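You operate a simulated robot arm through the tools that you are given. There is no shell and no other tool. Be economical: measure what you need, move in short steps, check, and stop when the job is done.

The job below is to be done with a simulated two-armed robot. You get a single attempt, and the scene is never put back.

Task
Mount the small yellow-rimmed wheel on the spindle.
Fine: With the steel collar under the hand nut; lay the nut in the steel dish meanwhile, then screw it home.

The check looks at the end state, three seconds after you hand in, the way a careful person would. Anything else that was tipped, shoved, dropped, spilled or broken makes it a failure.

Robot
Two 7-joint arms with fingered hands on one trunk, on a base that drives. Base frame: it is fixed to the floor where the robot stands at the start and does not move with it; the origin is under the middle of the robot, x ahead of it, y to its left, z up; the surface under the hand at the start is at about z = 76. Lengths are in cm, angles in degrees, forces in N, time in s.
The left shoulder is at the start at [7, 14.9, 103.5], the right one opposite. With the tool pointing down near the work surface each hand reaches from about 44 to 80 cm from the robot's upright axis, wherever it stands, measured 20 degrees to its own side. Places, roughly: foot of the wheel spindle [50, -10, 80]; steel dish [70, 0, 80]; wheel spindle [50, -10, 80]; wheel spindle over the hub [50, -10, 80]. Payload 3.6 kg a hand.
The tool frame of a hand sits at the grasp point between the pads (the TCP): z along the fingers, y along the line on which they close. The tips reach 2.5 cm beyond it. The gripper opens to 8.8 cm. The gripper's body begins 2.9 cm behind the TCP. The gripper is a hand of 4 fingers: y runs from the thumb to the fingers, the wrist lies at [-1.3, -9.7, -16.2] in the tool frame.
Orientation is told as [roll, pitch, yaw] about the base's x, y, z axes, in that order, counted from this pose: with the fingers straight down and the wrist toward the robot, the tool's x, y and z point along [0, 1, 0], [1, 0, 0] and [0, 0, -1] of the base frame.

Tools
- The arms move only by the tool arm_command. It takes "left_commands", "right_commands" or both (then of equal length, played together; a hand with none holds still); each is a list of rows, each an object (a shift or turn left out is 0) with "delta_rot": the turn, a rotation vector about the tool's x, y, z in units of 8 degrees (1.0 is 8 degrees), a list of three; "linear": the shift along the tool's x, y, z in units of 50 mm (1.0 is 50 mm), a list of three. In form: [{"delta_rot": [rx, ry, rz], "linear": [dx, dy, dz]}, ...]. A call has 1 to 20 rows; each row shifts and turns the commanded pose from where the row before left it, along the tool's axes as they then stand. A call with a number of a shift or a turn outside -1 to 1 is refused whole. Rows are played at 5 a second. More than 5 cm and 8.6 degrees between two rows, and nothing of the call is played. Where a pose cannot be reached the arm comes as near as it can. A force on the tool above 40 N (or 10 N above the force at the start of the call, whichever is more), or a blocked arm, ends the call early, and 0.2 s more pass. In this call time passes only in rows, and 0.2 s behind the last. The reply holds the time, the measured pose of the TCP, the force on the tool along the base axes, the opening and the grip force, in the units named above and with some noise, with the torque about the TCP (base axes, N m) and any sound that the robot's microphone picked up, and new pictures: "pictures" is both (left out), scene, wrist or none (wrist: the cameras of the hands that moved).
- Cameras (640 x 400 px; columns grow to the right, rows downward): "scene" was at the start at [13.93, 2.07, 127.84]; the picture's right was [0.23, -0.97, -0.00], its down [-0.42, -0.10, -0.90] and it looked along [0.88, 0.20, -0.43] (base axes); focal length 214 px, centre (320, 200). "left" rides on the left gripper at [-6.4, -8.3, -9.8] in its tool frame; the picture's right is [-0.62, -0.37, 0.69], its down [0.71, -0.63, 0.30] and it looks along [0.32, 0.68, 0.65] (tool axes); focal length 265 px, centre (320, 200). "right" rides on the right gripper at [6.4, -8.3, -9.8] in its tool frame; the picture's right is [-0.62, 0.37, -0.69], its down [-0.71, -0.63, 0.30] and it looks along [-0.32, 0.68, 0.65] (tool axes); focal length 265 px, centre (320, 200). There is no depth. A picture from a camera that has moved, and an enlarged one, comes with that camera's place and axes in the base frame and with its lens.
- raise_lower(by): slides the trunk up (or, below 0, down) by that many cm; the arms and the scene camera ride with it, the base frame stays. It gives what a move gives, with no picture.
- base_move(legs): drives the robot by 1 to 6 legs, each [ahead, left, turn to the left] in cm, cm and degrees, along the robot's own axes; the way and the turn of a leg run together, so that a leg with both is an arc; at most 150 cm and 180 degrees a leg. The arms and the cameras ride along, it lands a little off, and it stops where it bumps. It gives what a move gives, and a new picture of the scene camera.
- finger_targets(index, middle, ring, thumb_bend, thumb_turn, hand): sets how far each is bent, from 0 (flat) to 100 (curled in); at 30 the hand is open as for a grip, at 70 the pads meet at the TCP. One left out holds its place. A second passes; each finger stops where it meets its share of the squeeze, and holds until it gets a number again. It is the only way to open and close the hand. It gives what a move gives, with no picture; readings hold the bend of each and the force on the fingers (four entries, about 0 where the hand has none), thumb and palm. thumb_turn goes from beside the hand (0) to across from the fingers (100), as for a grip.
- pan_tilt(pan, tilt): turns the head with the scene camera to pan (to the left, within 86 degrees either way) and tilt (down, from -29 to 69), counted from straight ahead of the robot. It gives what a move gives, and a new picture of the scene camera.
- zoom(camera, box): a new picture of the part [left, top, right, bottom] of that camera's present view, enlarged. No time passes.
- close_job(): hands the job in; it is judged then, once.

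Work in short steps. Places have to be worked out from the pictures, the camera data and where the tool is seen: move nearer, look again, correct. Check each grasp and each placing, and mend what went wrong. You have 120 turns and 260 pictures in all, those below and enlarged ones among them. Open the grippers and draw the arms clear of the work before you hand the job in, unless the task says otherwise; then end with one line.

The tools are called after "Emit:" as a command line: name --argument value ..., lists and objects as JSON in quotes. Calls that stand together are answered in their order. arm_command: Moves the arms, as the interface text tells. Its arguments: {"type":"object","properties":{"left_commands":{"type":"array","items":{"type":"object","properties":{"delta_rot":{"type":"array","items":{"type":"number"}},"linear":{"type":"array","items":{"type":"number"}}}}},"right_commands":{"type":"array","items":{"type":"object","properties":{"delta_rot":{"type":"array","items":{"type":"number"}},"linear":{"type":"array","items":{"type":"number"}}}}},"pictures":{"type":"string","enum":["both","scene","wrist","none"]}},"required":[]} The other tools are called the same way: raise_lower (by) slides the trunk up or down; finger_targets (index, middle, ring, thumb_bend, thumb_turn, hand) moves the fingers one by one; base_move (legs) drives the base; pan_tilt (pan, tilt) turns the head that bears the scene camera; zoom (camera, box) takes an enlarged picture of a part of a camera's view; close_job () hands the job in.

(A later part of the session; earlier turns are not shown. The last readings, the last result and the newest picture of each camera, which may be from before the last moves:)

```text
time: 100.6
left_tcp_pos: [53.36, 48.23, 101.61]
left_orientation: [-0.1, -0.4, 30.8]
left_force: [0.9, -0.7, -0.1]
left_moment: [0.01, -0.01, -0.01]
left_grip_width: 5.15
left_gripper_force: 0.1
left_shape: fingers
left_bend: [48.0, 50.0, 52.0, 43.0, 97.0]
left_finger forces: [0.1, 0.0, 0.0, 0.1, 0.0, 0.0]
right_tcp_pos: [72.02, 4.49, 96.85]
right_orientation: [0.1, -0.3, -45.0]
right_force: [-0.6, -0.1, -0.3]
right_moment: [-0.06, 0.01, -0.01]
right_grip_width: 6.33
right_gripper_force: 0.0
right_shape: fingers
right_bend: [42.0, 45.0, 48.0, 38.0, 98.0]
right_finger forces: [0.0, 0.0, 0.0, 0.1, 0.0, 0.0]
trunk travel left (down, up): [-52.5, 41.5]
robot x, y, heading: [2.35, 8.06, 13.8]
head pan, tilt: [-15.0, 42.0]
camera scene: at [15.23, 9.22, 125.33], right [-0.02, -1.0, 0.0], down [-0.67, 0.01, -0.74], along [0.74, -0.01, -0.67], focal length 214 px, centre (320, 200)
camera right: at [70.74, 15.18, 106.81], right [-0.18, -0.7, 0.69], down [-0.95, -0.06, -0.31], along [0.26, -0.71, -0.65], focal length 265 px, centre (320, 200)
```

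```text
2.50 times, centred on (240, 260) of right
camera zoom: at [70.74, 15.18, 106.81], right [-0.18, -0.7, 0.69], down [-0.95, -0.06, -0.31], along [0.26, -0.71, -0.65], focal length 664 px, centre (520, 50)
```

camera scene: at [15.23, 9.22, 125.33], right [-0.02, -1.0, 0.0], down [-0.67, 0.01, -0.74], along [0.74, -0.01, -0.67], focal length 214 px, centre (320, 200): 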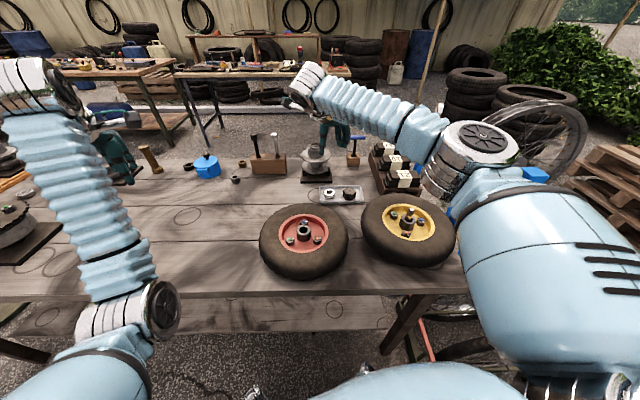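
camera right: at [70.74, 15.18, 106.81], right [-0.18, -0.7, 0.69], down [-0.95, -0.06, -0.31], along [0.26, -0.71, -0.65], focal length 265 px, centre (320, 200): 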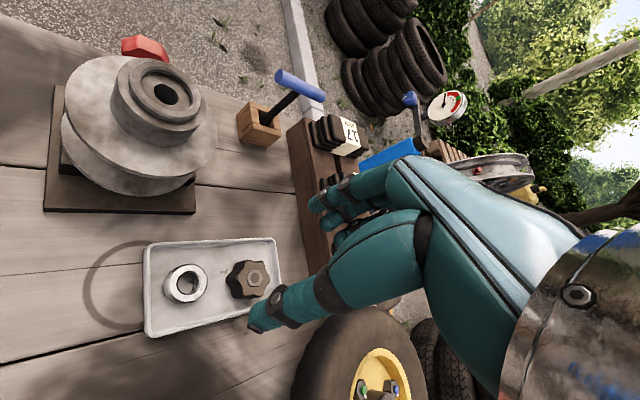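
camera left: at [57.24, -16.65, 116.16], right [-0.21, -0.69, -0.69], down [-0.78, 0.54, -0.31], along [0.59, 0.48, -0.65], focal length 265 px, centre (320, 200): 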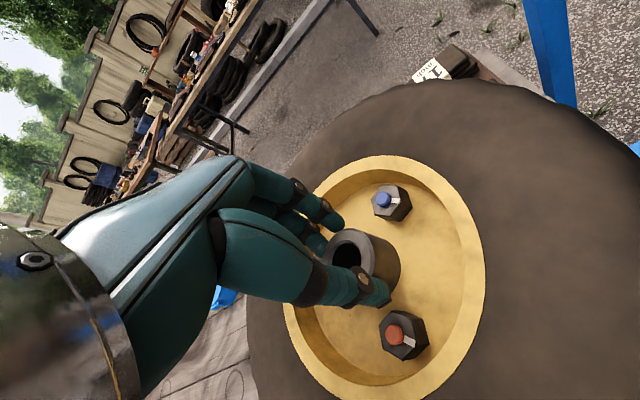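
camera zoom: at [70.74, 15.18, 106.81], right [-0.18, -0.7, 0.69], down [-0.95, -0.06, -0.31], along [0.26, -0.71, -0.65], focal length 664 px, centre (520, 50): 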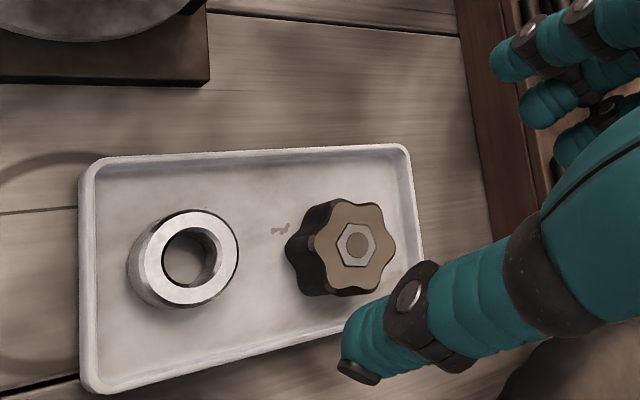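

Collar centre is at about (71.9, 5.1), nut at (71.2, -1.9). I pre-close to ~5 cm to stay inside the dish walls, centre, and come down to just above.

Emit:
finger_targets --hand "right" --index 48 --middle 50 --ring 52 --thumb_bend 43

Emit:
arm_command --right_commands '[{"linear": [0.062, -0.102, 0.5]}, {"linear": [0, 0, 0.8]}, {"linear": [0, 0, 0.8]}, {"linear": [0, 0, 0.7]}, {"linear": [0, 0, 0]}]' --pictures "wrist"

Emit:
zoom --camera "right" --box '[140, 160, 420, 340]'

Emit:
zoom --camera "scene" --box '[300, 165, 380, 215]'

```text
time: 101.6
left_tcp_pos: [53.29, 48.29, 101.45]
left_orientation: [-0.1, -0.2, 30.9]
left_force: [0.5, -0.4, -0.4]
left_moment: [0.0, 0.01, 0.0]
left_grip_width: 5.19
left_gripper_force: 0.0
left_shape: fingers
left_bend: [48.0, 50.0, 52.0, 43.0, 97.0]
left_finger forces: [0.1, 0.1, 0.0, 0.1, 0.0, 0.0]
right_tcp_pos: [72.17, 4.65, 96.82]
right_orientation: [-0.1, -0.2, -44.9]
right_force: [0.4, -0.8, 0.6]
right_moment: [-0.03, 0.01, 0.04]
right_grip_width: 5.22
right_gripper_force: 0.1
right_shape: fingers
right_bend: [48.0, 50.0, 52.0, 43.0, 98.0]
right_finger forces: [0.0, 0.0, 0.0, 0.0, 0.0, 0.0]
trunk travel left (down, up): [-52.5, 41.5]
robot x, y, heading: [1.66, 8.21, 13.8]
head pan, tilt: [-15.0, 42.0]
```

```text
time: 102.8
left_tcp_pos: [53.38, 48.31, 101.55]
left_orientation: [0.0, -0.5, 30.8]
left_force: [0.8, -0.9, -0.4]
left_moment: [-0.01, -0.01, 0.0]
left_grip_width: 5.16
left_gripper_force: 0.0
left_shape: fingers
left_bend: [48.0, 50.0, 52.0, 43.0, 97.0]
left_finger forces: [0.1, 0.0, 0.0, 0.0, 0.0, 0.0]
right_tcp_pos: [71.82, 5.16, 83.03]
right_orientation: [0.0, -0.2, -45.0]
right_force: [-0.7, -0.2, -0.1]
right_moment: [0.0, -0.05, -0.01]
right_grip_width: 5.23
right_gripper_force: 0.0
right_shape: fingers
right_bend: [48.0, 50.0, 52.0, 43.0, 98.0]
right_finger forces: [0.0, 0.0, 0.0, 0.0, 0.0, 0.1]
trunk travel left (down, up): [-52.5, 41.5]
robot x, y, heading: [1.98, 8.66, 14.0]
head pan, tilt: [-15.0, 42.0]
camera right: at [70.56, 15.72, 93.02], right [-0.18, -0.7, 0.7], down [-0.95, -0.06, -0.31], along [0.26, -0.72, -0.65], focal length 265 px, centre (320, 200)
```

right: 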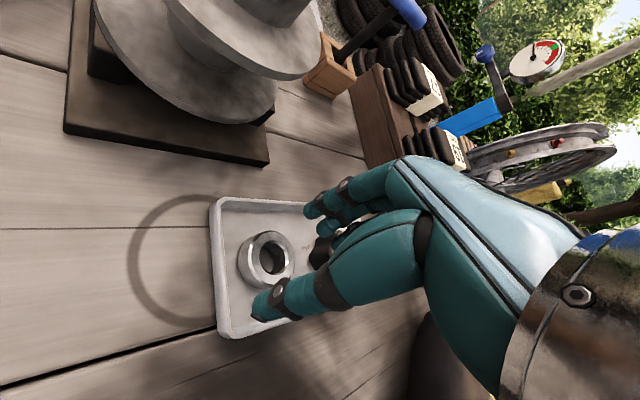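

```text
2.22 times, centred on (280, 250) of right
camera zoom: at [70.56, 15.72, 93.02], right [-0.18, -0.7, 0.7], down [-0.95, -0.06, -0.31], along [0.26, -0.72, -0.65], focal length 590 px, centre (409, 89)
```

zoom: 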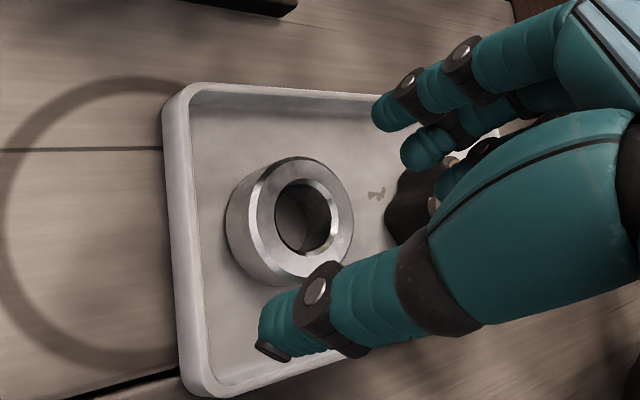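

```text
8.00 times, centred on (340, 190) of scene
camera zoom: at [15.22, 9.24, 125.33], right [-0.02, -1.0, 0.0], down [-0.67, 0.01, -0.74], along [0.74, -0.01, -0.67], focal length 1716 px, centre (160, 280)
```

zoom: 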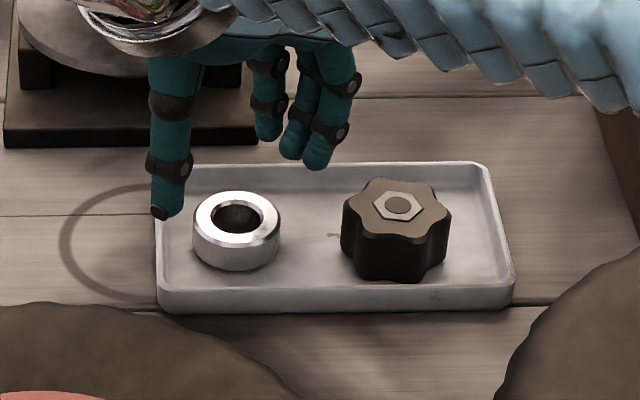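

Aligned within 2 mm. I lower the last 3.3 cm carefully.

Emit:
arm_command --right_commands '[{"linear": [0.02, -0.02, 0.25]}, {"linear": [0, 0, 0.2]}, {"linear": [0, 0, 0.12]}, {"linear": [0, 0, 0.08]}, {"linear": [0, 0, 0]}]' --pictures "none"

Emit:
zoom --camera "right" --box '[140, 160, 420, 340]'

Emit:
zoom --camera "scene" --box '[300, 165, 380, 215]'

```text
time: 104.0
left_tcp_pos: [53.15, 48.21, 101.73]
left_orientation: [-0.2, -0.5, 30.8]
left_force: [0.2, -0.6, -0.3]
left_moment: [-0.05, 0.0, 0.04]
left_grip_width: 5.18
left_gripper_force: 0.1
left_shape: fingers
left_bend: [48.0, 50.0, 52.0, 43.0, 97.0]
left_finger forces: [0.0, 0.0, 0.0, 0.0, 0.1, 0.1]
right_tcp_pos: [71.94, 5.35, 80.09]
right_orientation: [0.2, -0.5, -45.1]
right_force: [4.3, -1.6, 19.9]
right_moment: [0.53, 0.5, -0.04]
right_grip_width: 5.27
right_gripper_force: 9.7
right_shape: fingers
right_bend: [48.0, 50.0, 52.0, 43.0, 98.0]
right_finger forces: [0.1, 0.1, 0.0, 0.0, 19.4, 0.1]
trunk travel left (down, up): [-52.5, 41.5]
robot x, y, heading: [1.94, 8.0, 13.8]
head pan, tilt: [-15.0, 42.0]
```

```text
2.22 times, centred on (280, 250) of right
camera zoom: at [70.56, 15.89, 90.14], right [-0.19, -0.7, 0.69], down [-0.95, -0.06, -0.31], along [0.26, -0.71, -0.65], focal length 590 px, centre (409, 89)
```

zoom: 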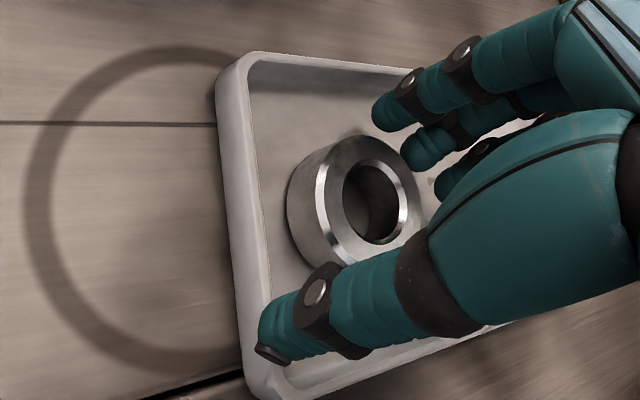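

```text
8.00 times, centred on (340, 190) of scene
camera zoom: at [15.02, 9.22, 125.39], right [-0.02, -1.0, 0.0], down [-0.67, 0.01, -0.74], along [0.74, -0.01, -0.67], focal length 1716 px, centre (160, 280)
```

zoom: 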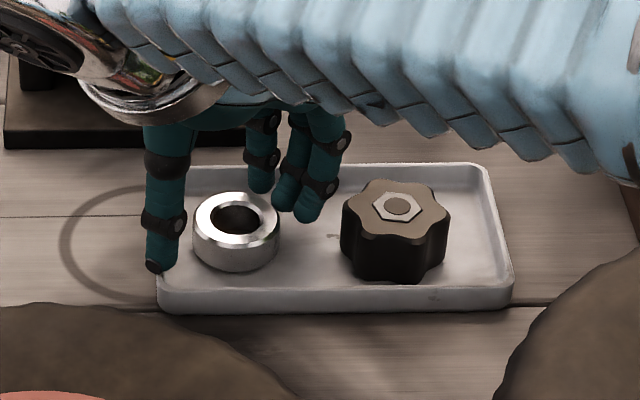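

The thumb hit the dish's lip; I raise at once, bend the thumb a bit more inward and retry inside the wall.

Emit:
arm_command --right_commands '[{"linear": [0, 0, -0.3]}, {"linear": [0, 0, -0.3]}, {"linear": [0, 0, 0]}]' --pictures "none"

Emit:
finger_targets --hand "right" --index 47 --middle 49 --ring 52 --thumb_bend 49

Emit:
zoom --camera "right" --box '[140, 160, 420, 340]'

Emit:
zoom --camera "scene" --box '[300, 165, 380, 215]'

```text
time: 104.8
left_tcp_pos: [53.52, 48.18, 101.39]
left_orientation: [0.0, -0.2, 30.8]
left_force: [0.1, -0.2, -0.3]
left_moment: [0.02, 0.01, 0.02]
left_grip_width: 5.15
left_gripper_force: 0.0
left_shape: fingers
left_bend: [48.0, 50.0, 52.0, 43.0, 97.0]
left_finger forces: [0.0, 0.0, 0.1, 0.0, 0.1, 0.0]
right_tcp_pos: [71.81, 5.33, 82.42]
right_orientation: [-0.2, -0.3, -44.8]
right_force: [-0.5, -0.4, -0.1]
right_moment: [-0.02, 0.02, 0.01]
right_grip_width: 5.15
right_gripper_force: 0.0
right_shape: fingers
right_bend: [48.0, 50.0, 52.0, 43.0, 97.0]
right_finger forces: [0.1, 0.0, 0.0, 0.1, 0.0, 0.1]
trunk travel left (down, up): [-52.5, 41.5]
robot x, y, heading: [2.52, 8.5, 14.0]
head pan, tilt: [-15.0, 42.0]
```

```text
time: 105.8
left_tcp_pos: [53.34, 48.27, 101.51]
left_orientation: [0.0, -0.3, 30.8]
left_force: [-0.1, 0.0, -0.1]
left_moment: [-0.05, 0.02, 0.01]
left_grip_width: 5.15
left_gripper_force: 0.1
left_shape: fingers
left_bend: [48.0, 50.0, 52.0, 43.0, 97.0]
left_finger forces: [0.1, 0.1, 0.1, 0.1, 0.0, 0.1]
right_tcp_pos: [71.93, 5.26, 82.61]
right_orientation: [-0.1, -0.3, -44.9]
right_force: [0.2, 0.6, -0.1]
right_moment: [-0.02, 0.0, 0.0]
right_grip_width: 4.6
right_gripper_force: 0.1
right_shape: fingers
right_bend: [47.0, 49.0, 52.0, 49.0, 97.0]
right_finger forces: [0.0, 0.1, 0.0, 0.1, 0.0, 0.1]
trunk travel left (down, up): [-52.5, 41.5]
robot x, y, heading: [2.4, 8.26, 14.0]
head pan, tilt: [-15.0, 42.0]
```

```text
2.22 times, centred on (280, 250) of right
camera zoom: at [70.63, 15.92, 92.53], right [-0.18, -0.7, 0.7], down [-0.95, -0.06, -0.31], along [0.26, -0.71, -0.65], focal length 590 px, centre (409, 89)
```

zoom: 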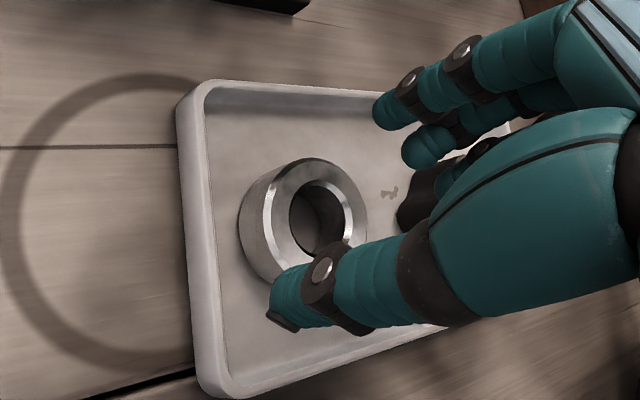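

```text
8.00 times, centred on (340, 190) of scene
camera zoom: at [15.31, 9.26, 125.32], right [-0.02, -1.0, 0.0], down [-0.67, 0.01, -0.74], along [0.74, -0.01, -0.67], focal length 1716 px, centre (160, 280)
```

zoom: 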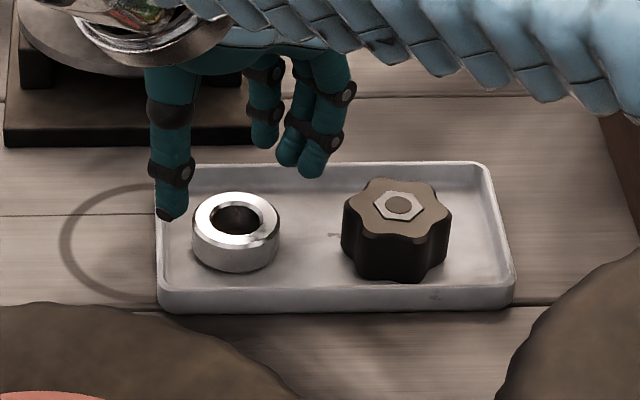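

The digits flare outward at the tips, so the tip gap is wider than thought. I bend all a little more (tip gap about 4.7 cm) and look again.

Emit:
finger_targets --hand "right" --index 52 --middle 54 --ring 57 --thumb_bend 55

Emit:
zoom --camera "right" --box '[140, 160, 420, 340]'

Emit:
zoom --camera "scene" --box '[300, 165, 380, 215]'

```text
time: 106.8
left_tcp_pos: [53.35, 48.26, 101.61]
left_orientation: [0.0, -0.3, 30.9]
left_force: [-0.3, 0.1, -0.3]
left_moment: [0.03, 0.02, 0.01]
left_grip_width: 5.16
left_gripper_force: 0.0
left_shape: fingers
left_bend: [48.0, 50.0, 52.0, 43.0, 97.0]
left_finger forces: [0.0, 0.1, 0.1, 0.1, 0.0, 0.0]
right_tcp_pos: [71.89, 5.42, 82.57]
right_orientation: [-0.1, -0.3, -44.9]
right_force: [-0.2, -0.1, -0.1]
right_moment: [0.02, 0.02, 0.0]
right_grip_width: 3.45
right_gripper_force: 0.1
right_shape: fingers
right_bend: [52.0, 54.0, 56.0, 55.0, 97.0]
right_finger forces: [0.0, 0.0, 0.0, 0.0, 0.0, 0.1]
trunk travel left (down, up): [-52.5, 41.5]
robot x, y, heading: [2.34, 8.1, 13.9]
head pan, tilt: [-15.0, 42.0]
```

```text
2.22 times, centred on (280, 250) of right
camera zoom: at [70.62, 15.92, 92.54], right [-0.18, -0.7, 0.7], down [-0.95, -0.06, -0.31], along [0.26, -0.71, -0.65], focal length 590 px, centre (409, 89)
```

zoom: 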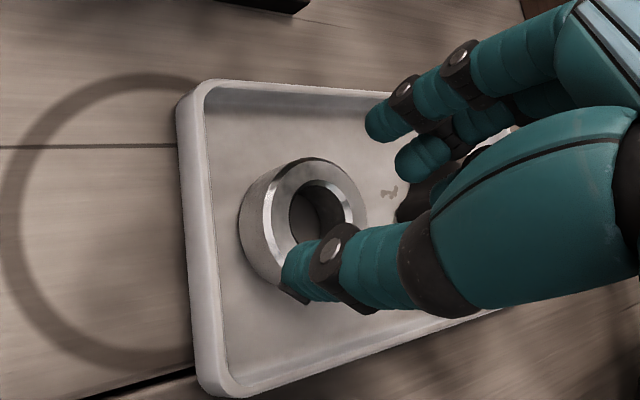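

```text
8.00 times, centred on (340, 190) of scene
camera zoom: at [15.29, 9.25, 125.33], right [-0.02, -1.0, 0.0], down [-0.67, 0.01, -0.74], along [0.74, -0.01, -0.67], focal length 1716 px, centre (160, 280)
```

zoom: 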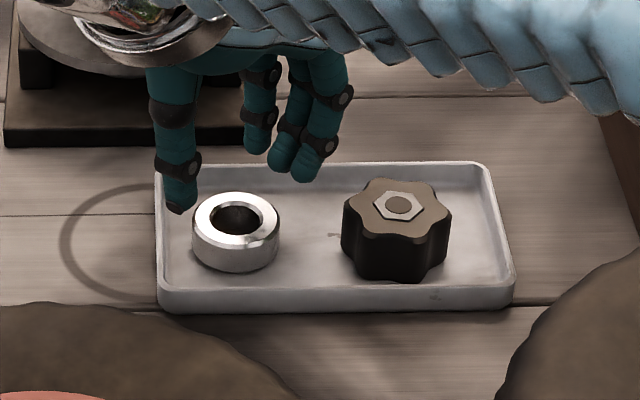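

By both views the thumb should now pass between collar and wall. I lower in two small stages, watching the thumb force.

Emit:
arm_command --right_commands '[{"linear": [0, 0, 0.16]}, {"linear": [0, 0, 0.16]}, {"linear": [0, 0, 0.08]}, {"linear": [0, 0, 0]}]' --pictures "none"

Emit:
zoom --camera "right" --box '[140, 160, 420, 340]'

Emit:
zoom --camera "scene" --box '[300, 165, 380, 215]'

```text
time: 107.8
left_tcp_pos: [53.39, 48.3, 101.54]
left_orientation: [-0.1, -0.3, 30.7]
left_force: [-0.5, 0.3, 0.4]
left_moment: [0.0, 0.0, -0.01]
left_grip_width: 5.13
left_gripper_force: 0.2
left_shape: fingers
left_bend: [48.0, 50.0, 52.0, 43.0, 97.0]
left_finger forces: [0.1, 0.0, 0.1, 0.0, 0.1, 0.0]
right_tcp_pos: [71.87, 5.27, 80.58]
right_orientation: [-0.1, -0.4, -44.9]
right_force: [-0.9, 0.2, 1.2]
right_moment: [-0.01, 0.01, 0.0]
right_grip_width: 3.43
right_gripper_force: 0.1
right_shape: fingers
right_bend: [52.0, 54.0, 56.0, 55.0, 97.0]
right_finger forces: [0.0, 0.8, 0.1, 0.1, 0.1, 0.0]
trunk travel left (down, up): [-52.5, 41.5]
robot x, y, heading: [2.29, 8.45, 13.9]
head pan, tilt: [-15.0, 42.0]
```

```text
2.22 times, centred on (280, 250) of right
camera zoom: at [70.58, 15.92, 90.63], right [-0.18, -0.7, 0.7], down [-0.95, -0.06, -0.31], along [0.26, -0.72, -0.65], focal length 590 px, centre (409, 89)
```

zoom: 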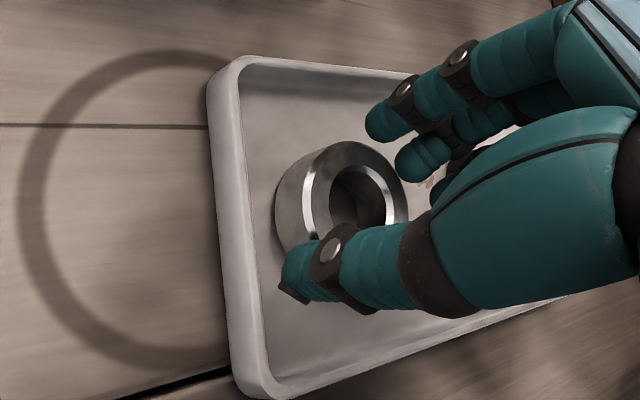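

```text
8.00 times, centred on (340, 190) of scene
camera zoom: at [15.28, 9.26, 125.33], right [-0.02, -1.0, 0.0], down [-0.67, 0.01, -0.74], along [0.74, -0.01, -0.67], focal length 1716 px, centre (160, 280)
```

zoom: 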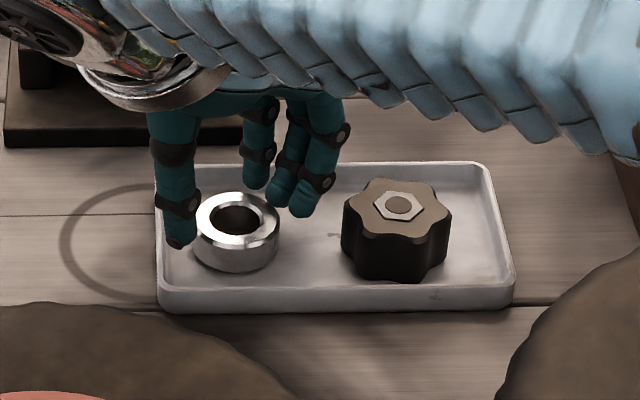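

The thumb is inside the wall beside the collar. Another 0.7 cm, then close.

Emit:
arm_command --right_commands '[{"linear": [0, 0, 0.08]}, {"linear": [0, 0, 0.06]}, {"linear": [0, 0, 0]}]' --pictures "none"

Emit:
finger_targets --hand "right" --index 80 --middle 80 --ring 80 --thumb_bend 75

Emit:
zoom --camera "right" --box '[140, 160, 420, 340]'

Emit:
zoom --camera "scene" --box '[300, 165, 380, 215]'

```text
time: 108.6
left_tcp_pos: [53.27, 48.42, 101.62]
left_orientation: [-0.1, -0.3, 30.7]
left_force: [1.2, -0.8, -0.5]
left_moment: [-0.02, -0.01, -0.01]
left_grip_width: 5.18
left_gripper_force: 0.2
left_shape: fingers
left_bend: [48.0, 50.0, 52.0, 43.0, 97.0]
left_finger forces: [0.0, 0.0, 0.1, 0.0, 0.1, 0.0]
right_tcp_pos: [71.84, 5.3, 79.82]
right_orientation: [-0.1, -0.3, -44.9]
right_force: [0.0, -0.2, 0.5]
right_moment: [-0.02, -0.02, -0.01]
right_grip_width: 3.46
right_gripper_force: 0.1
right_shape: fingers
right_bend: [52.0, 54.0, 56.0, 55.0, 97.0]
right_finger forces: [0.0, 0.1, 0.0, 0.1, 0.3, 0.1]
trunk travel left (down, up): [-52.5, 41.5]
robot x, y, heading: [2.21, 8.35, 14.1]
head pan, tilt: [-15.0, 42.0]
```

```text
time: 109.6
left_tcp_pos: [53.42, 48.26, 101.53]
left_orientation: [-0.1, -0.4, 30.8]
left_force: [-0.5, -0.6, 0.3]
left_moment: [-0.04, 0.02, 0.0]
left_grip_width: 5.16
left_gripper_force: 0.0
left_shape: fingers
left_bend: [48.0, 50.0, 52.0, 43.0, 97.0]
left_finger forces: [0.0, 0.0, 0.1, 0.0, 0.0, 0.0]
right_tcp_pos: [71.99, 5.13, 79.83]
right_orientation: [-0.1, -0.3, -45.0]
right_force: [2.0, -5.6, 1.1]
right_moment: [-0.15, -0.01, 0.03]
right_grip_width: 2.46
right_gripper_force: 19.9
right_shape: fingers
right_bend: [60.0, 61.0, 80.0, 58.0, 96.0]
right_finger forces: [8.3, 8.3, 0.1, 0.0, 22.1, 0.0]
trunk travel left (down, up): [-52.5, 41.5]
robot x, y, heading: [2.14, 8.48, 13.9]
head pan, tilt: [-15.0, 42.0]
```

```text
2.22 times, centred on (280, 250) of right
camera zoom: at [70.63, 15.75, 89.81], right [-0.18, -0.7, 0.7], down [-0.95, -0.06, -0.31], along [0.26, -0.72, -0.65], focal length 590 px, centre (409, 89)
```

zoom: 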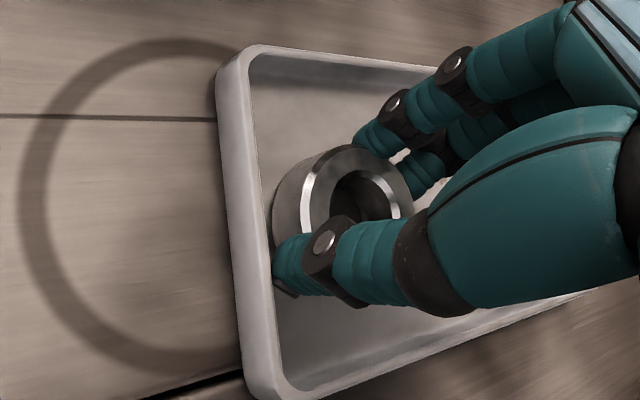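

```text
8.00 times, centred on (340, 190) of scene
camera zoom: at [15.33, 9.17, 125.32], right [-0.02, -1.0, 0.0], down [-0.67, 0.01, -0.74], along [0.74, -0.01, -0.67], focal length 1716 px, centre (160, 280)
```

zoom: 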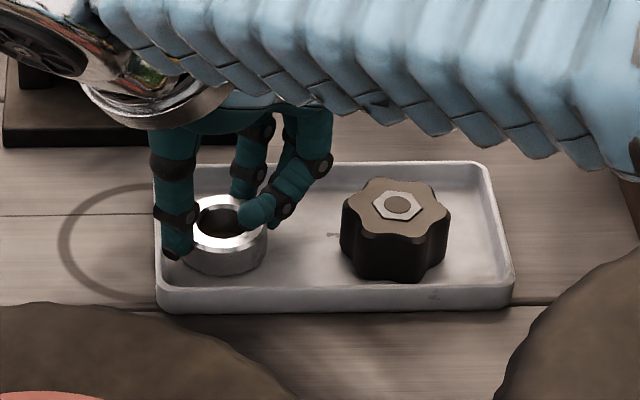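

Collar gripped by thumb, index and middle (about 20 N). I open the stray ring finger and lift slowly.

Emit:
finger_targets --hand "right" --ring 50

Emit:
arm_command --right_commands '[{"linear": [0, 0, -0.15]}, {"linear": [0, 0, -0.25]}, {"linear": [0, 0, -0.6]}, {"linear": [0, 0, -0.8]}, {"linear": [0, 0, -0.8]}, {"linear": [0, 0, -0.8]}, {"linear": [0, 0, 0]}]' --pictures "wrist"

Emit:
zoom --camera "right" --box '[200, 180, 400, 310]'

Emit:
zoom --camera "scene" --box '[300, 165, 380, 215]'

```text
time: 110.6
left_tcp_pos: [53.52, 48.26, 101.52]
left_orientation: [-0.1, -0.3, 30.7]
left_force: [0.6, -0.4, -0.5]
left_moment: [-0.03, 0.01, 0.01]
left_grip_width: 5.15
left_gripper_force: 0.1
left_shape: fingers
left_bend: [48.0, 50.0, 52.0, 43.0, 97.0]
left_finger forces: [0.0, 0.0, 0.0, 0.1, 0.0, 0.0]
right_tcp_pos: [71.95, 5.34, 79.87]
right_orientation: [-0.1, -0.2, -45.0]
right_force: [1.5, -6.3, 0.2]
right_moment: [-0.14, -0.01, 0.02]
right_grip_width: 2.45
right_gripper_force: 19.8
right_shape: fingers
right_bend: [60.0, 61.0, 50.0, 58.0, 96.0]
right_finger forces: [8.5, 8.6, 0.1, 0.0, 23.7, 0.1]
trunk travel left (down, up): [-52.5, 41.5]
robot x, y, heading: [2.16, 8.01, 14.1]
head pan, tilt: [-15.0, 42.0]
```

```text
time: 112.2
left_tcp_pos: [53.36, 48.17, 101.39]
left_orientation: [-0.2, -0.3, 30.8]
left_force: [-0.8, -0.1, -0.9]
left_moment: [0.0, -0.01, 0.0]
left_grip_width: 5.16
left_gripper_force: 0.1
left_shape: fingers
left_bend: [48.0, 50.0, 52.0, 43.0, 97.0]
left_finger forces: [0.0, 0.0, 0.0, 0.0, 0.0, 0.1]
right_tcp_pos: [71.89, 5.27, 96.85]
right_orientation: [-0.1, -0.2, -44.9]
right_force: [0.7, 0.3, -0.6]
right_moment: [0.01, 0.01, 0.04]
right_grip_width: 2.53
right_gripper_force: 13.4
right_shape: fingers
right_bend: [61.0, 62.0, 50.0, 57.0, 95.0]
right_finger forces: [7.1, 6.4, 0.0, 0.1, 13.6, 0.0]
trunk travel left (down, up): [-52.5, 41.5]
robot x, y, heading: [1.95, 8.32, 13.7]
head pan, tilt: [-15.0, 42.0]
camera right: at [70.55, 15.83, 106.78], right [-0.18, -0.7, 0.7], down [-0.95, -0.06, -0.31], along [0.26, -0.71, -0.65], focal length 265 px, centre (320, 200)
```

right: 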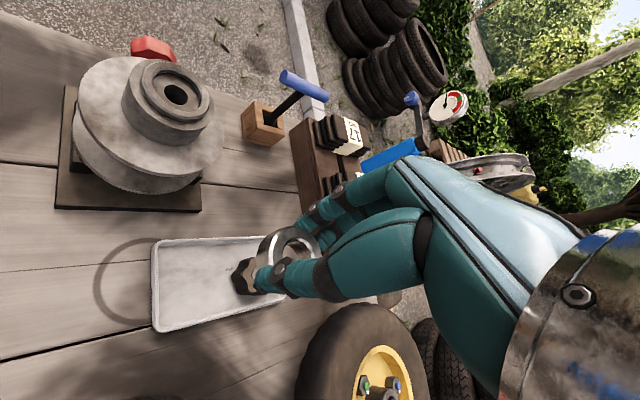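

```text
3.08 times, centred on (300, 245) of right
camera zoom: at [70.55, 15.83, 106.78], right [-0.18, -0.7, 0.7], down [-0.95, -0.06, -0.31], along [0.26, -0.71, -0.65], focal length 817 px, centre (382, 62)
```

zoom: 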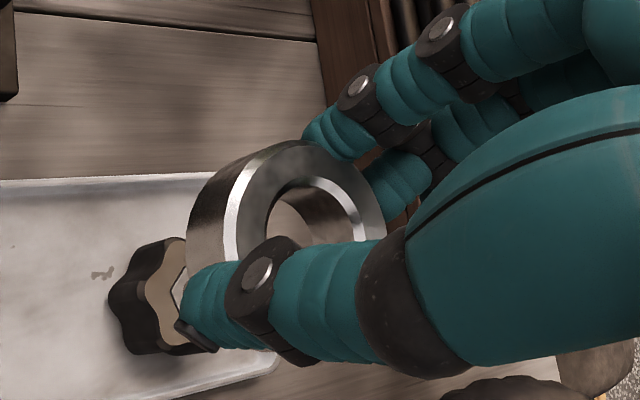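

```text
8.00 times, centred on (340, 190) of scene
camera zoom: at [15.39, 9.21, 125.31], right [-0.02, -1.0, 0.0], down [-0.67, 0.01, -0.74], along [0.74, -0.01, -0.67], focal length 1716 px, centre (160, 280)
```

zoom: 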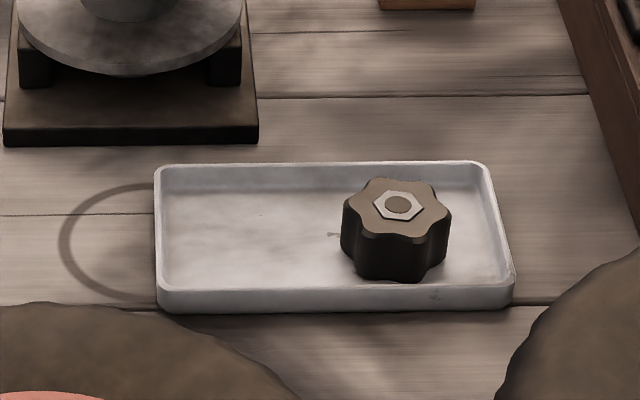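

Collar safely up, nut still in place. I carry the collar over to above the spindle tip, at the same height.

Emit:
arm_command --right_commands '[{"linear": [-0.69, 0.037, 0]}, {"linear": [-0.69, 0.037, 0]}, {"linear": [-0.69, 0.037, 0]}, {"linear": [-0.69, 0.037, 0]}, {"linear": [-0.69, 0.037, 0]}, {"linear": [-0.69, 0.037, 0]}, {"linear": [-0.69, 0.037, 0]}, {"linear": [-0.67, 0.037, 0]}, {"linear": [0, 0, 0]}]'

Emit:
zoom --camera "right" --box '[160, 160, 400, 320]'

Emit:
zoom --camera "scene" --box '[370, 170, 450, 230]'

```text
time: 114.2
left_tcp_pos: [53.53, 48.32, 101.45]
left_orientation: [-0.2, -0.3, 30.8]
left_force: [0.3, -0.8, -0.3]
left_moment: [-0.02, -0.01, 0.02]
left_grip_width: 5.17
left_gripper_force: 0.0
left_shape: fingers
left_bend: [48.0, 50.0, 52.0, 43.0, 97.0]
left_finger forces: [0.1, 0.1, 0.0, 0.0, 0.0, 0.1]
right_tcp_pos: [53.24, -14.99, 96.99]
right_orientation: [-0.1, -0.3, -44.9]
right_force: [0.1, 0.9, -0.7]
right_moment: [-0.02, 0.0, -0.03]
right_grip_width: 2.51
right_gripper_force: 14.1
right_shape: fingers
right_bend: [61.0, 62.0, 50.0, 57.0, 95.0]
right_finger forces: [7.2, 6.3, 0.0, 0.0, 13.5, 0.0]
trunk travel left (down, up): [-52.5, 41.5]
robot x, y, heading: [1.82, 8.49, 13.7]
head pan, tilt: [-15.0, 42.0]
camera scene: at [15.4, 9.34, 125.31], right [-0.02, -1.0, 0.0], down [-0.67, 0.01, -0.74], along [0.74, -0.02, -0.67], focal length 214 px, centre (320, 200)
camera right: at [51.99, -4.39, 106.87], right [-0.18, -0.7, 0.7], down [-0.95, -0.06, -0.31], along [0.26, -0.72, -0.65], focal length 265 px, centre (320, 200)
```

scene: 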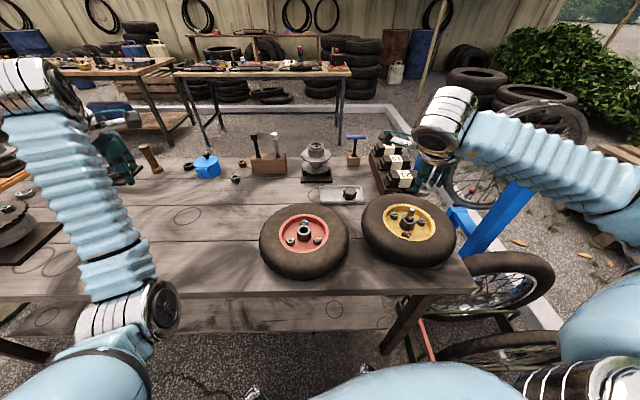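
right: 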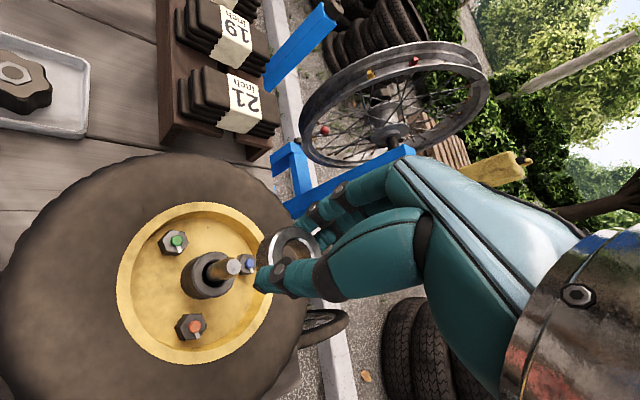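

```text
2.50 times, centred on (280, 240) of right
camera zoom: at [51.99, -4.39, 106.87], right [-0.18, -0.7, 0.7], down [-0.95, -0.06, -0.31], along [0.26, -0.72, -0.65], focal length 664 px, centre (420, 100)
```

zoom: 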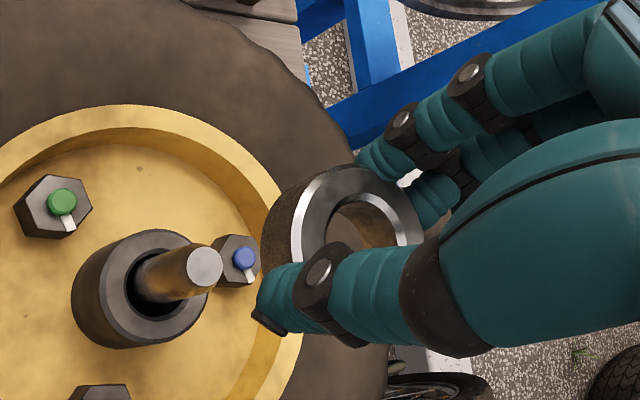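

```text
6.67 times, centred on (410, 200) of scene
camera zoom: at [15.4, 9.34, 125.31], right [-0.02, -1.0, 0.0], down [-0.67, 0.01, -0.74], along [0.74, -0.02, -0.67], focal length 1430 px, centre (-280, 200)
```

zoom: 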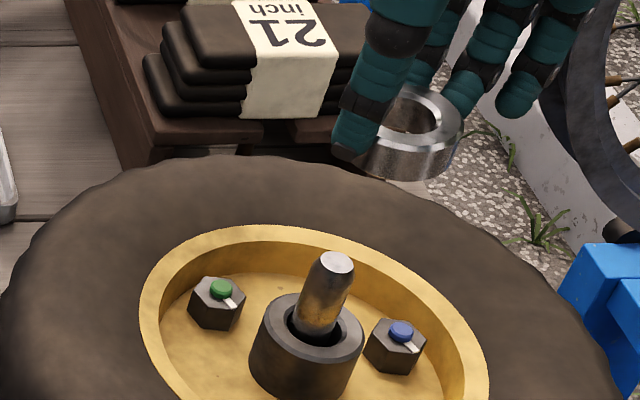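

Both views agree the collar must move about (+0.3, +0.25). I shift and come down to just above the tip.

Emit:
arm_command --right_commands '[{"linear": [0.078, 0.008, 0.3]}, {"linear": [0, 0, 0.3]}, {"linear": [0, 0, 0.2]}, {"linear": [0, 0, 0]}]' --pictures "none"

Emit:
zoom --camera "right" --box '[160, 160, 400, 320]'

Emit:
zoom --camera "scene" --box '[370, 170, 450, 230]'

```text
time: 115.2
left_tcp_pos: [53.4, 48.18, 101.53]
left_orientation: [-0.1, -0.3, 30.9]
left_force: [-0.1, -0.5, 0.1]
left_moment: [0.02, -0.01, 0.0]
left_grip_width: 5.17
left_gripper_force: 0.1
left_shape: fingers
left_bend: [48.0, 50.0, 52.0, 43.0, 97.0]
left_finger forces: [0.0, 0.1, 0.1, 0.0, 0.0, 0.0]
right_tcp_pos: [53.63, -14.78, 92.92]
right_orientation: [0.0, -0.3, -44.8]
right_force: [0.0, -0.4, -1.3]
right_moment: [0.02, 0.0, 0.02]
right_grip_width: 2.49
right_gripper_force: 13.7
right_shape: fingers
right_bend: [61.0, 62.0, 50.0, 57.0, 95.0]
right_finger forces: [7.3, 6.4, 0.0, 0.0, 13.5, 0.0]
trunk travel left (down, up): [-52.5, 41.5]
robot x, y, heading: [1.89, 8.16, 13.8]
head pan, tilt: [-15.0, 42.0]
```

```text
2.50 times, centred on (280, 240) of right
camera zoom: at [52.37, -4.23, 102.88], right [-0.18, -0.7, 0.7], down [-0.95, -0.06, -0.31], along [0.26, -0.71, -0.65], focal length 664 px, centre (420, 100)
```

zoom: 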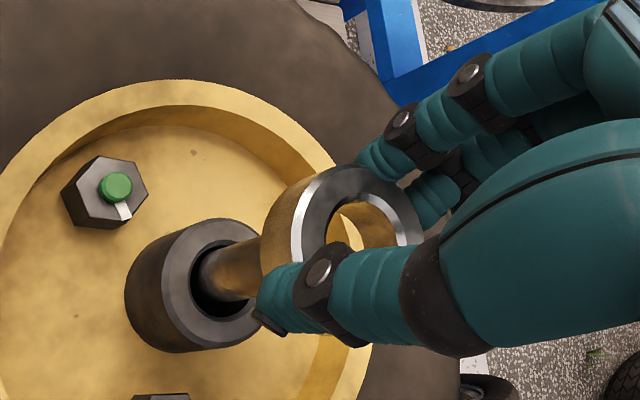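

```text
6.67 times, centred on (410, 200) of scene
camera zoom: at [15.33, 9.28, 125.32], right [-0.02, -1.0, 0.0], down [-0.67, 0.01, -0.74], along [0.74, -0.01, -0.67], focal length 1430 px, centre (-280, 200)
```

zoom: 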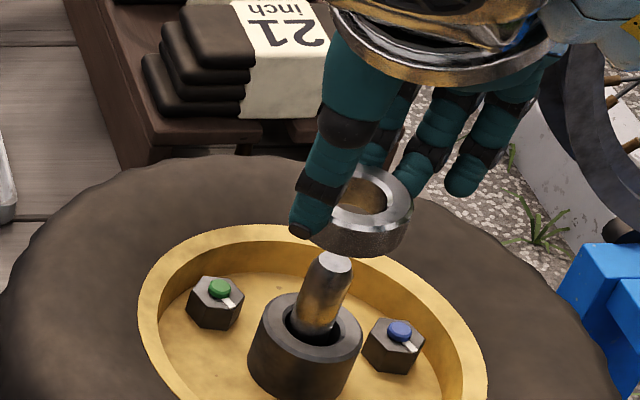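

Nearly in line. I lower gently over the tip.

Emit:
arm_command --right_commands '[{"linear": [-0.01, -0.03, 0.12]}, {"linear": [0, 0, 0.1]}, {"linear": [0, 0, 0.1]}, {"linear": [0, 0, 0]}]' --pictures "none"

Emit:
zoom --camera "right" --box '[200, 180, 360, 300]'

Emit:
zoom --camera "scene" --box '[380, 180, 440, 225]'

```text
time: 116.2
left_tcp_pos: [53.32, 48.37, 101.45]
left_orientation: [-0.1, -0.3, 30.8]
left_force: [-0.5, 0.0, 0.6]
left_moment: [-0.03, 0.0, 0.02]
left_grip_width: 5.14
left_gripper_force: 0.0
left_shape: fingers
left_bend: [48.0, 50.0, 52.0, 43.0, 97.0]
left_finger forces: [0.0, 0.0, 0.0, 0.1, 0.1, 0.0]
right_tcp_pos: [53.49, -14.76, 91.28]
right_orientation: [-0.2, -0.3, -44.8]
right_force: [0.1, 0.9, -0.5]
right_moment: [-0.01, -0.01, -0.01]
right_grip_width: 2.49
right_gripper_force: 13.0
right_shape: fingers
right_bend: [61.0, 62.0, 50.0, 57.0, 95.0]
right_finger forces: [7.3, 6.3, 0.0, 0.0, 13.6, 0.0]
trunk travel left (down, up): [-52.5, 41.5]
robot x, y, heading: [1.85, 8.33, 13.9]
head pan, tilt: [-15.0, 42.0]
```

```text
3.33 times, centred on (280, 240) of right
camera zoom: at [52.28, -4.25, 101.31], right [-0.18, -0.7, 0.7], down [-0.95, -0.06, -0.31], along [0.26, -0.71, -0.65], focal length 885 px, centre (453, 67)
```

zoom: 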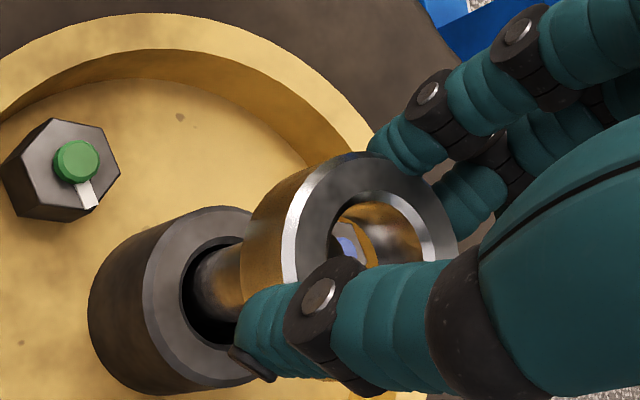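

```text
8.89 times, centred on (410, 202) of scene
camera zoom: at [15.31, 9.26, 125.32], right [-0.02, -1.0, 0.0], down [-0.67, 0.01, -0.74], along [0.74, -0.01, -0.67], focal length 1906 px, centre (-480, 178)
```

zoom: 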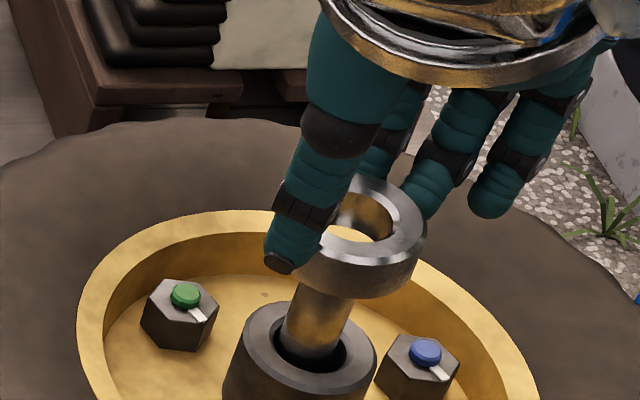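

The rod's line passes about 4 mm to the left of the collar's centre in the head view. I correct by (-0.1, +0.4) and lower.

Emit:
arm_command --right_commands '[{"linear": [0, 0, -0.1]}, {"linear": [0.038, -0.075, 0]}, {"linear": [0, 0, 0.12]}, {"linear": [0, 0, 0.1]}, {"linear": [0, 0, 0]}]' --pictures "none"

Emit:
zoom --camera "right" --box '[200, 180, 360, 300]'

Emit:
zoom --camera "scene" --box '[380, 180, 440, 225]'

```text
time: 117.4
left_tcp_pos: [53.35, 48.27, 101.46]
left_orientation: [-0.1, -0.4, 30.8]
left_force: [-0.5, -0.8, -0.1]
left_moment: [0.0, 0.0, 0.03]
left_grip_width: 5.16
left_gripper_force: 0.0
left_shape: fingers
left_bend: [48.0, 50.0, 52.0, 43.0, 97.0]
left_finger forces: [0.0, 0.0, 0.0, 0.1, 0.0, 0.1]
right_tcp_pos: [53.53, -14.4, 90.79]
right_orientation: [-0.1, -0.3, -44.9]
right_force: [0.2, 0.3, -0.4]
right_moment: [-0.01, -0.01, -0.01]
right_grip_width: 2.49
right_gripper_force: 14.0
right_shape: fingers
right_bend: [61.0, 62.0, 50.0, 57.0, 95.0]
right_finger forces: [7.3, 6.4, 0.0, 0.0, 13.7, 0.0]
trunk travel left (down, up): [-52.5, 41.5]
robot x, y, heading: [2.03, 8.18, 14.1]
head pan, tilt: [-15.0, 42.0]
```

```text
3.33 times, centred on (280, 240) of right
camera zoom: at [52.17, -3.8, 100.76], right [-0.18, -0.7, 0.7], down [-0.95, -0.06, -0.31], along [0.26, -0.72, -0.65], focal length 885 px, centre (453, 67)
```

zoom: 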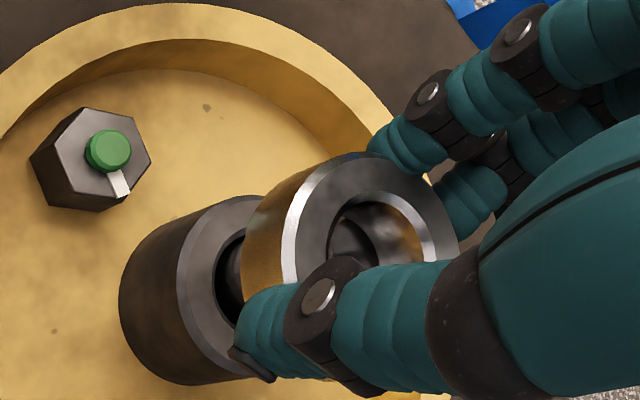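

```text
8.89 times, centred on (410, 202) of scene
camera zoom: at [15.29, 9.25, 125.33], right [-0.02, -1.0, 0.0], down [-0.67, 0.01, -0.74], along [0.74, -0.01, -0.67], focal length 1906 px, centre (-480, 178)
```

zoom: 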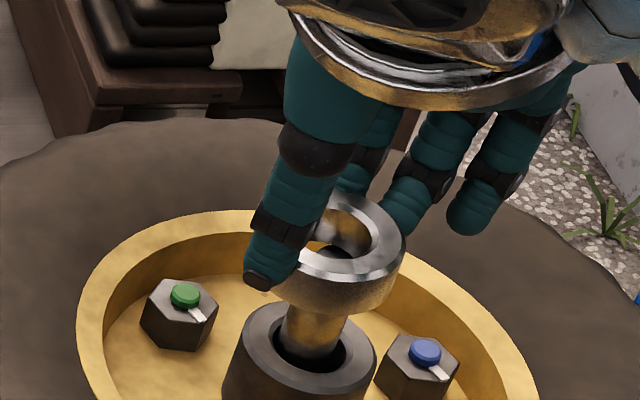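

The tip is inside the collar's bore, no force. I continue down.

Emit:
arm_command --right_commands '[{"linear": [0, 0, 0.1]}, {"linear": [0, 0, 0.1]}, {"linear": [0, 0, 0.1]}, {"linear": [0, 0, 0]}]' --pictures "none"

Emit:
zoom --camera "right" --box '[200, 180, 360, 300]'

Emit:
zoom --camera "scene" --box '[380, 180, 440, 225]'

```text
time: 118.4
left_tcp_pos: [53.13, 48.58, 101.58]
left_orientation: [-0.2, -0.4, 30.8]
left_force: [-0.2, -0.4, -0.1]
left_moment: [0.0, -0.01, 0.04]
left_grip_width: 5.15
left_gripper_force: 0.0
left_shape: fingers
left_bend: [48.0, 50.0, 52.0, 43.0, 97.0]
left_finger forces: [0.1, 0.1, 0.1, 0.0, 0.0, 0.1]
right_tcp_pos: [53.4, -14.42, 89.73]
right_orientation: [0.5, -0.7, -45.0]
right_force: [3.5, -3.3, 31.7]
right_moment: [-0.18, -0.2, 0.09]
right_grip_width: 2.74
right_gripper_force: 22.8
right_shape: fingers
right_bend: [60.0, 61.0, 50.0, 56.0, 94.0]
right_finger forces: [13.7, 15.5, 0.0, 0.0, 16.3, 0.0]
trunk travel left (down, up): [-52.5, 41.5]
robot x, y, heading: [2.24, 8.57, 14.0]
head pan, tilt: [-15.0, 42.0]
```

```text
3.33 times, centred on (280, 240) of right
camera zoom: at [51.98, -3.8, 99.69], right [-0.19, -0.7, 0.69], down [-0.95, -0.06, -0.32], along [0.26, -0.72, -0.65], focal length 885 px, centre (453, 67)
```

zoom: 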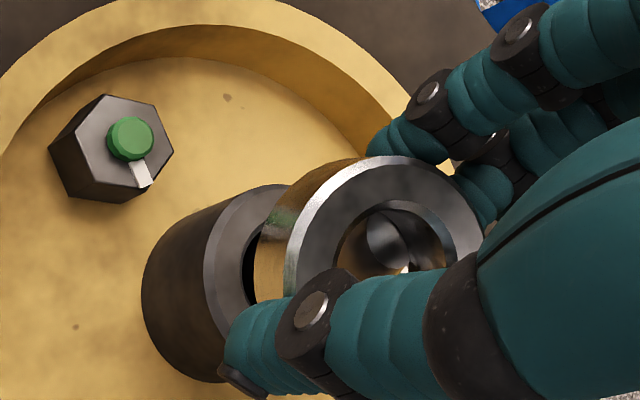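

```text
8.89 times, centred on (410, 202) of scene
camera zoom: at [14.98, 9.33, 125.38], right [-0.02, -1.0, 0.0], down [-0.67, 0.01, -0.74], along [0.74, -0.02, -0.67], focal length 1906 px, centre (-480, 178)
```

zoom: 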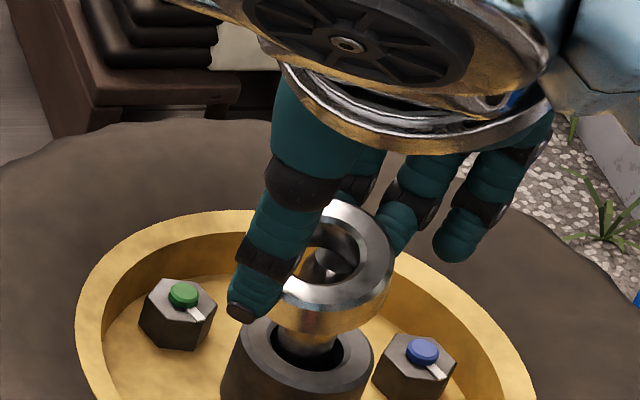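

The tip is in the bore but presses its edge on the finger side. I ease up, shift 3 mm toward the fingers and lower again.

Emit:
arm_command --right_commands '[{"linear": [0, 0, -0.15]}, {"linear": [0, 0, -0.1]}, {"linear": [0, 0.06, 0]}, {"linear": [0, 0, 0]}]' --pictures "none"

Emit:
zoom --camera "right" --box '[200, 180, 360, 300]'

Emit:
zoom --camera "scene" --box '[380, 180, 440, 225]'

```text
time: 119.4
left_tcp_pos: [53.33, 48.23, 101.47]
left_orientation: [-0.1, -0.3, 30.8]
left_force: [0.4, -1.0, -0.2]
left_moment: [0.01, 0.02, 0.01]
left_grip_width: 5.15
left_gripper_force: 0.1
left_shape: fingers
left_bend: [48.0, 50.0, 52.0, 43.0, 97.0]
left_finger forces: [0.0, 0.1, 0.1, 0.1, 0.0, 0.0]
right_tcp_pos: [53.79, -14.62, 90.48]
right_orientation: [-0.2, -0.2, -44.9]
right_force: [0.1, -0.6, -1.4]
right_moment: [0.0, 0.03, -0.02]
right_grip_width: 2.66
right_gripper_force: 12.8
right_shape: fingers
right_bend: [61.0, 62.0, 50.0, 56.0, 95.0]
right_finger forces: [6.5, 6.1, 0.0, 0.0, 13.5, 0.1]
trunk travel left (down, up): [-52.5, 41.5]
robot x, y, heading: [2.09, 8.21, 14.0]
head pan, tilt: [-15.0, 42.0]
```

```text
3.33 times, centred on (280, 240) of right
camera zoom: at [52.38, -4.01, 100.39], right [-0.18, -0.7, 0.7], down [-0.95, -0.06, -0.3], along [0.26, -0.71, -0.65], focal length 885 px, centre (453, 67)
```

zoom: 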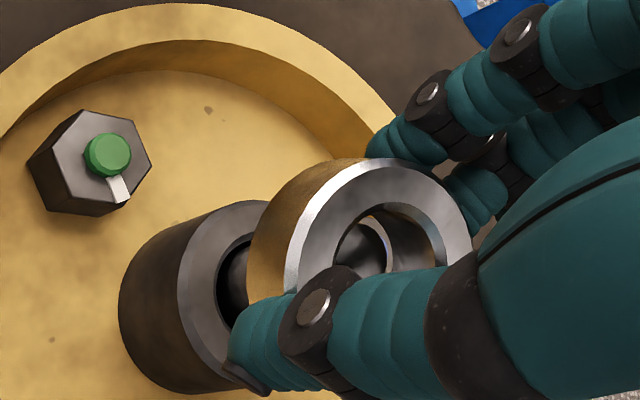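

```text
8.89 times, centred on (410, 202) of scene
camera zoom: at [15.3, 9.23, 125.32], right [-0.02, -1.0, 0.0], down [-0.67, 0.01, -0.74], along [0.74, -0.01, -0.67], focal length 1906 px, centre (-480, 178)
```

zoom: 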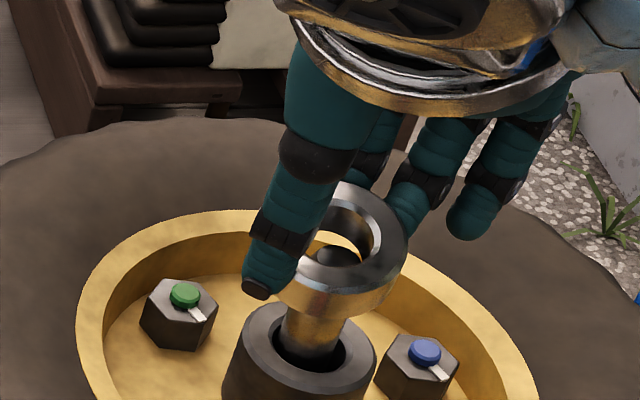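

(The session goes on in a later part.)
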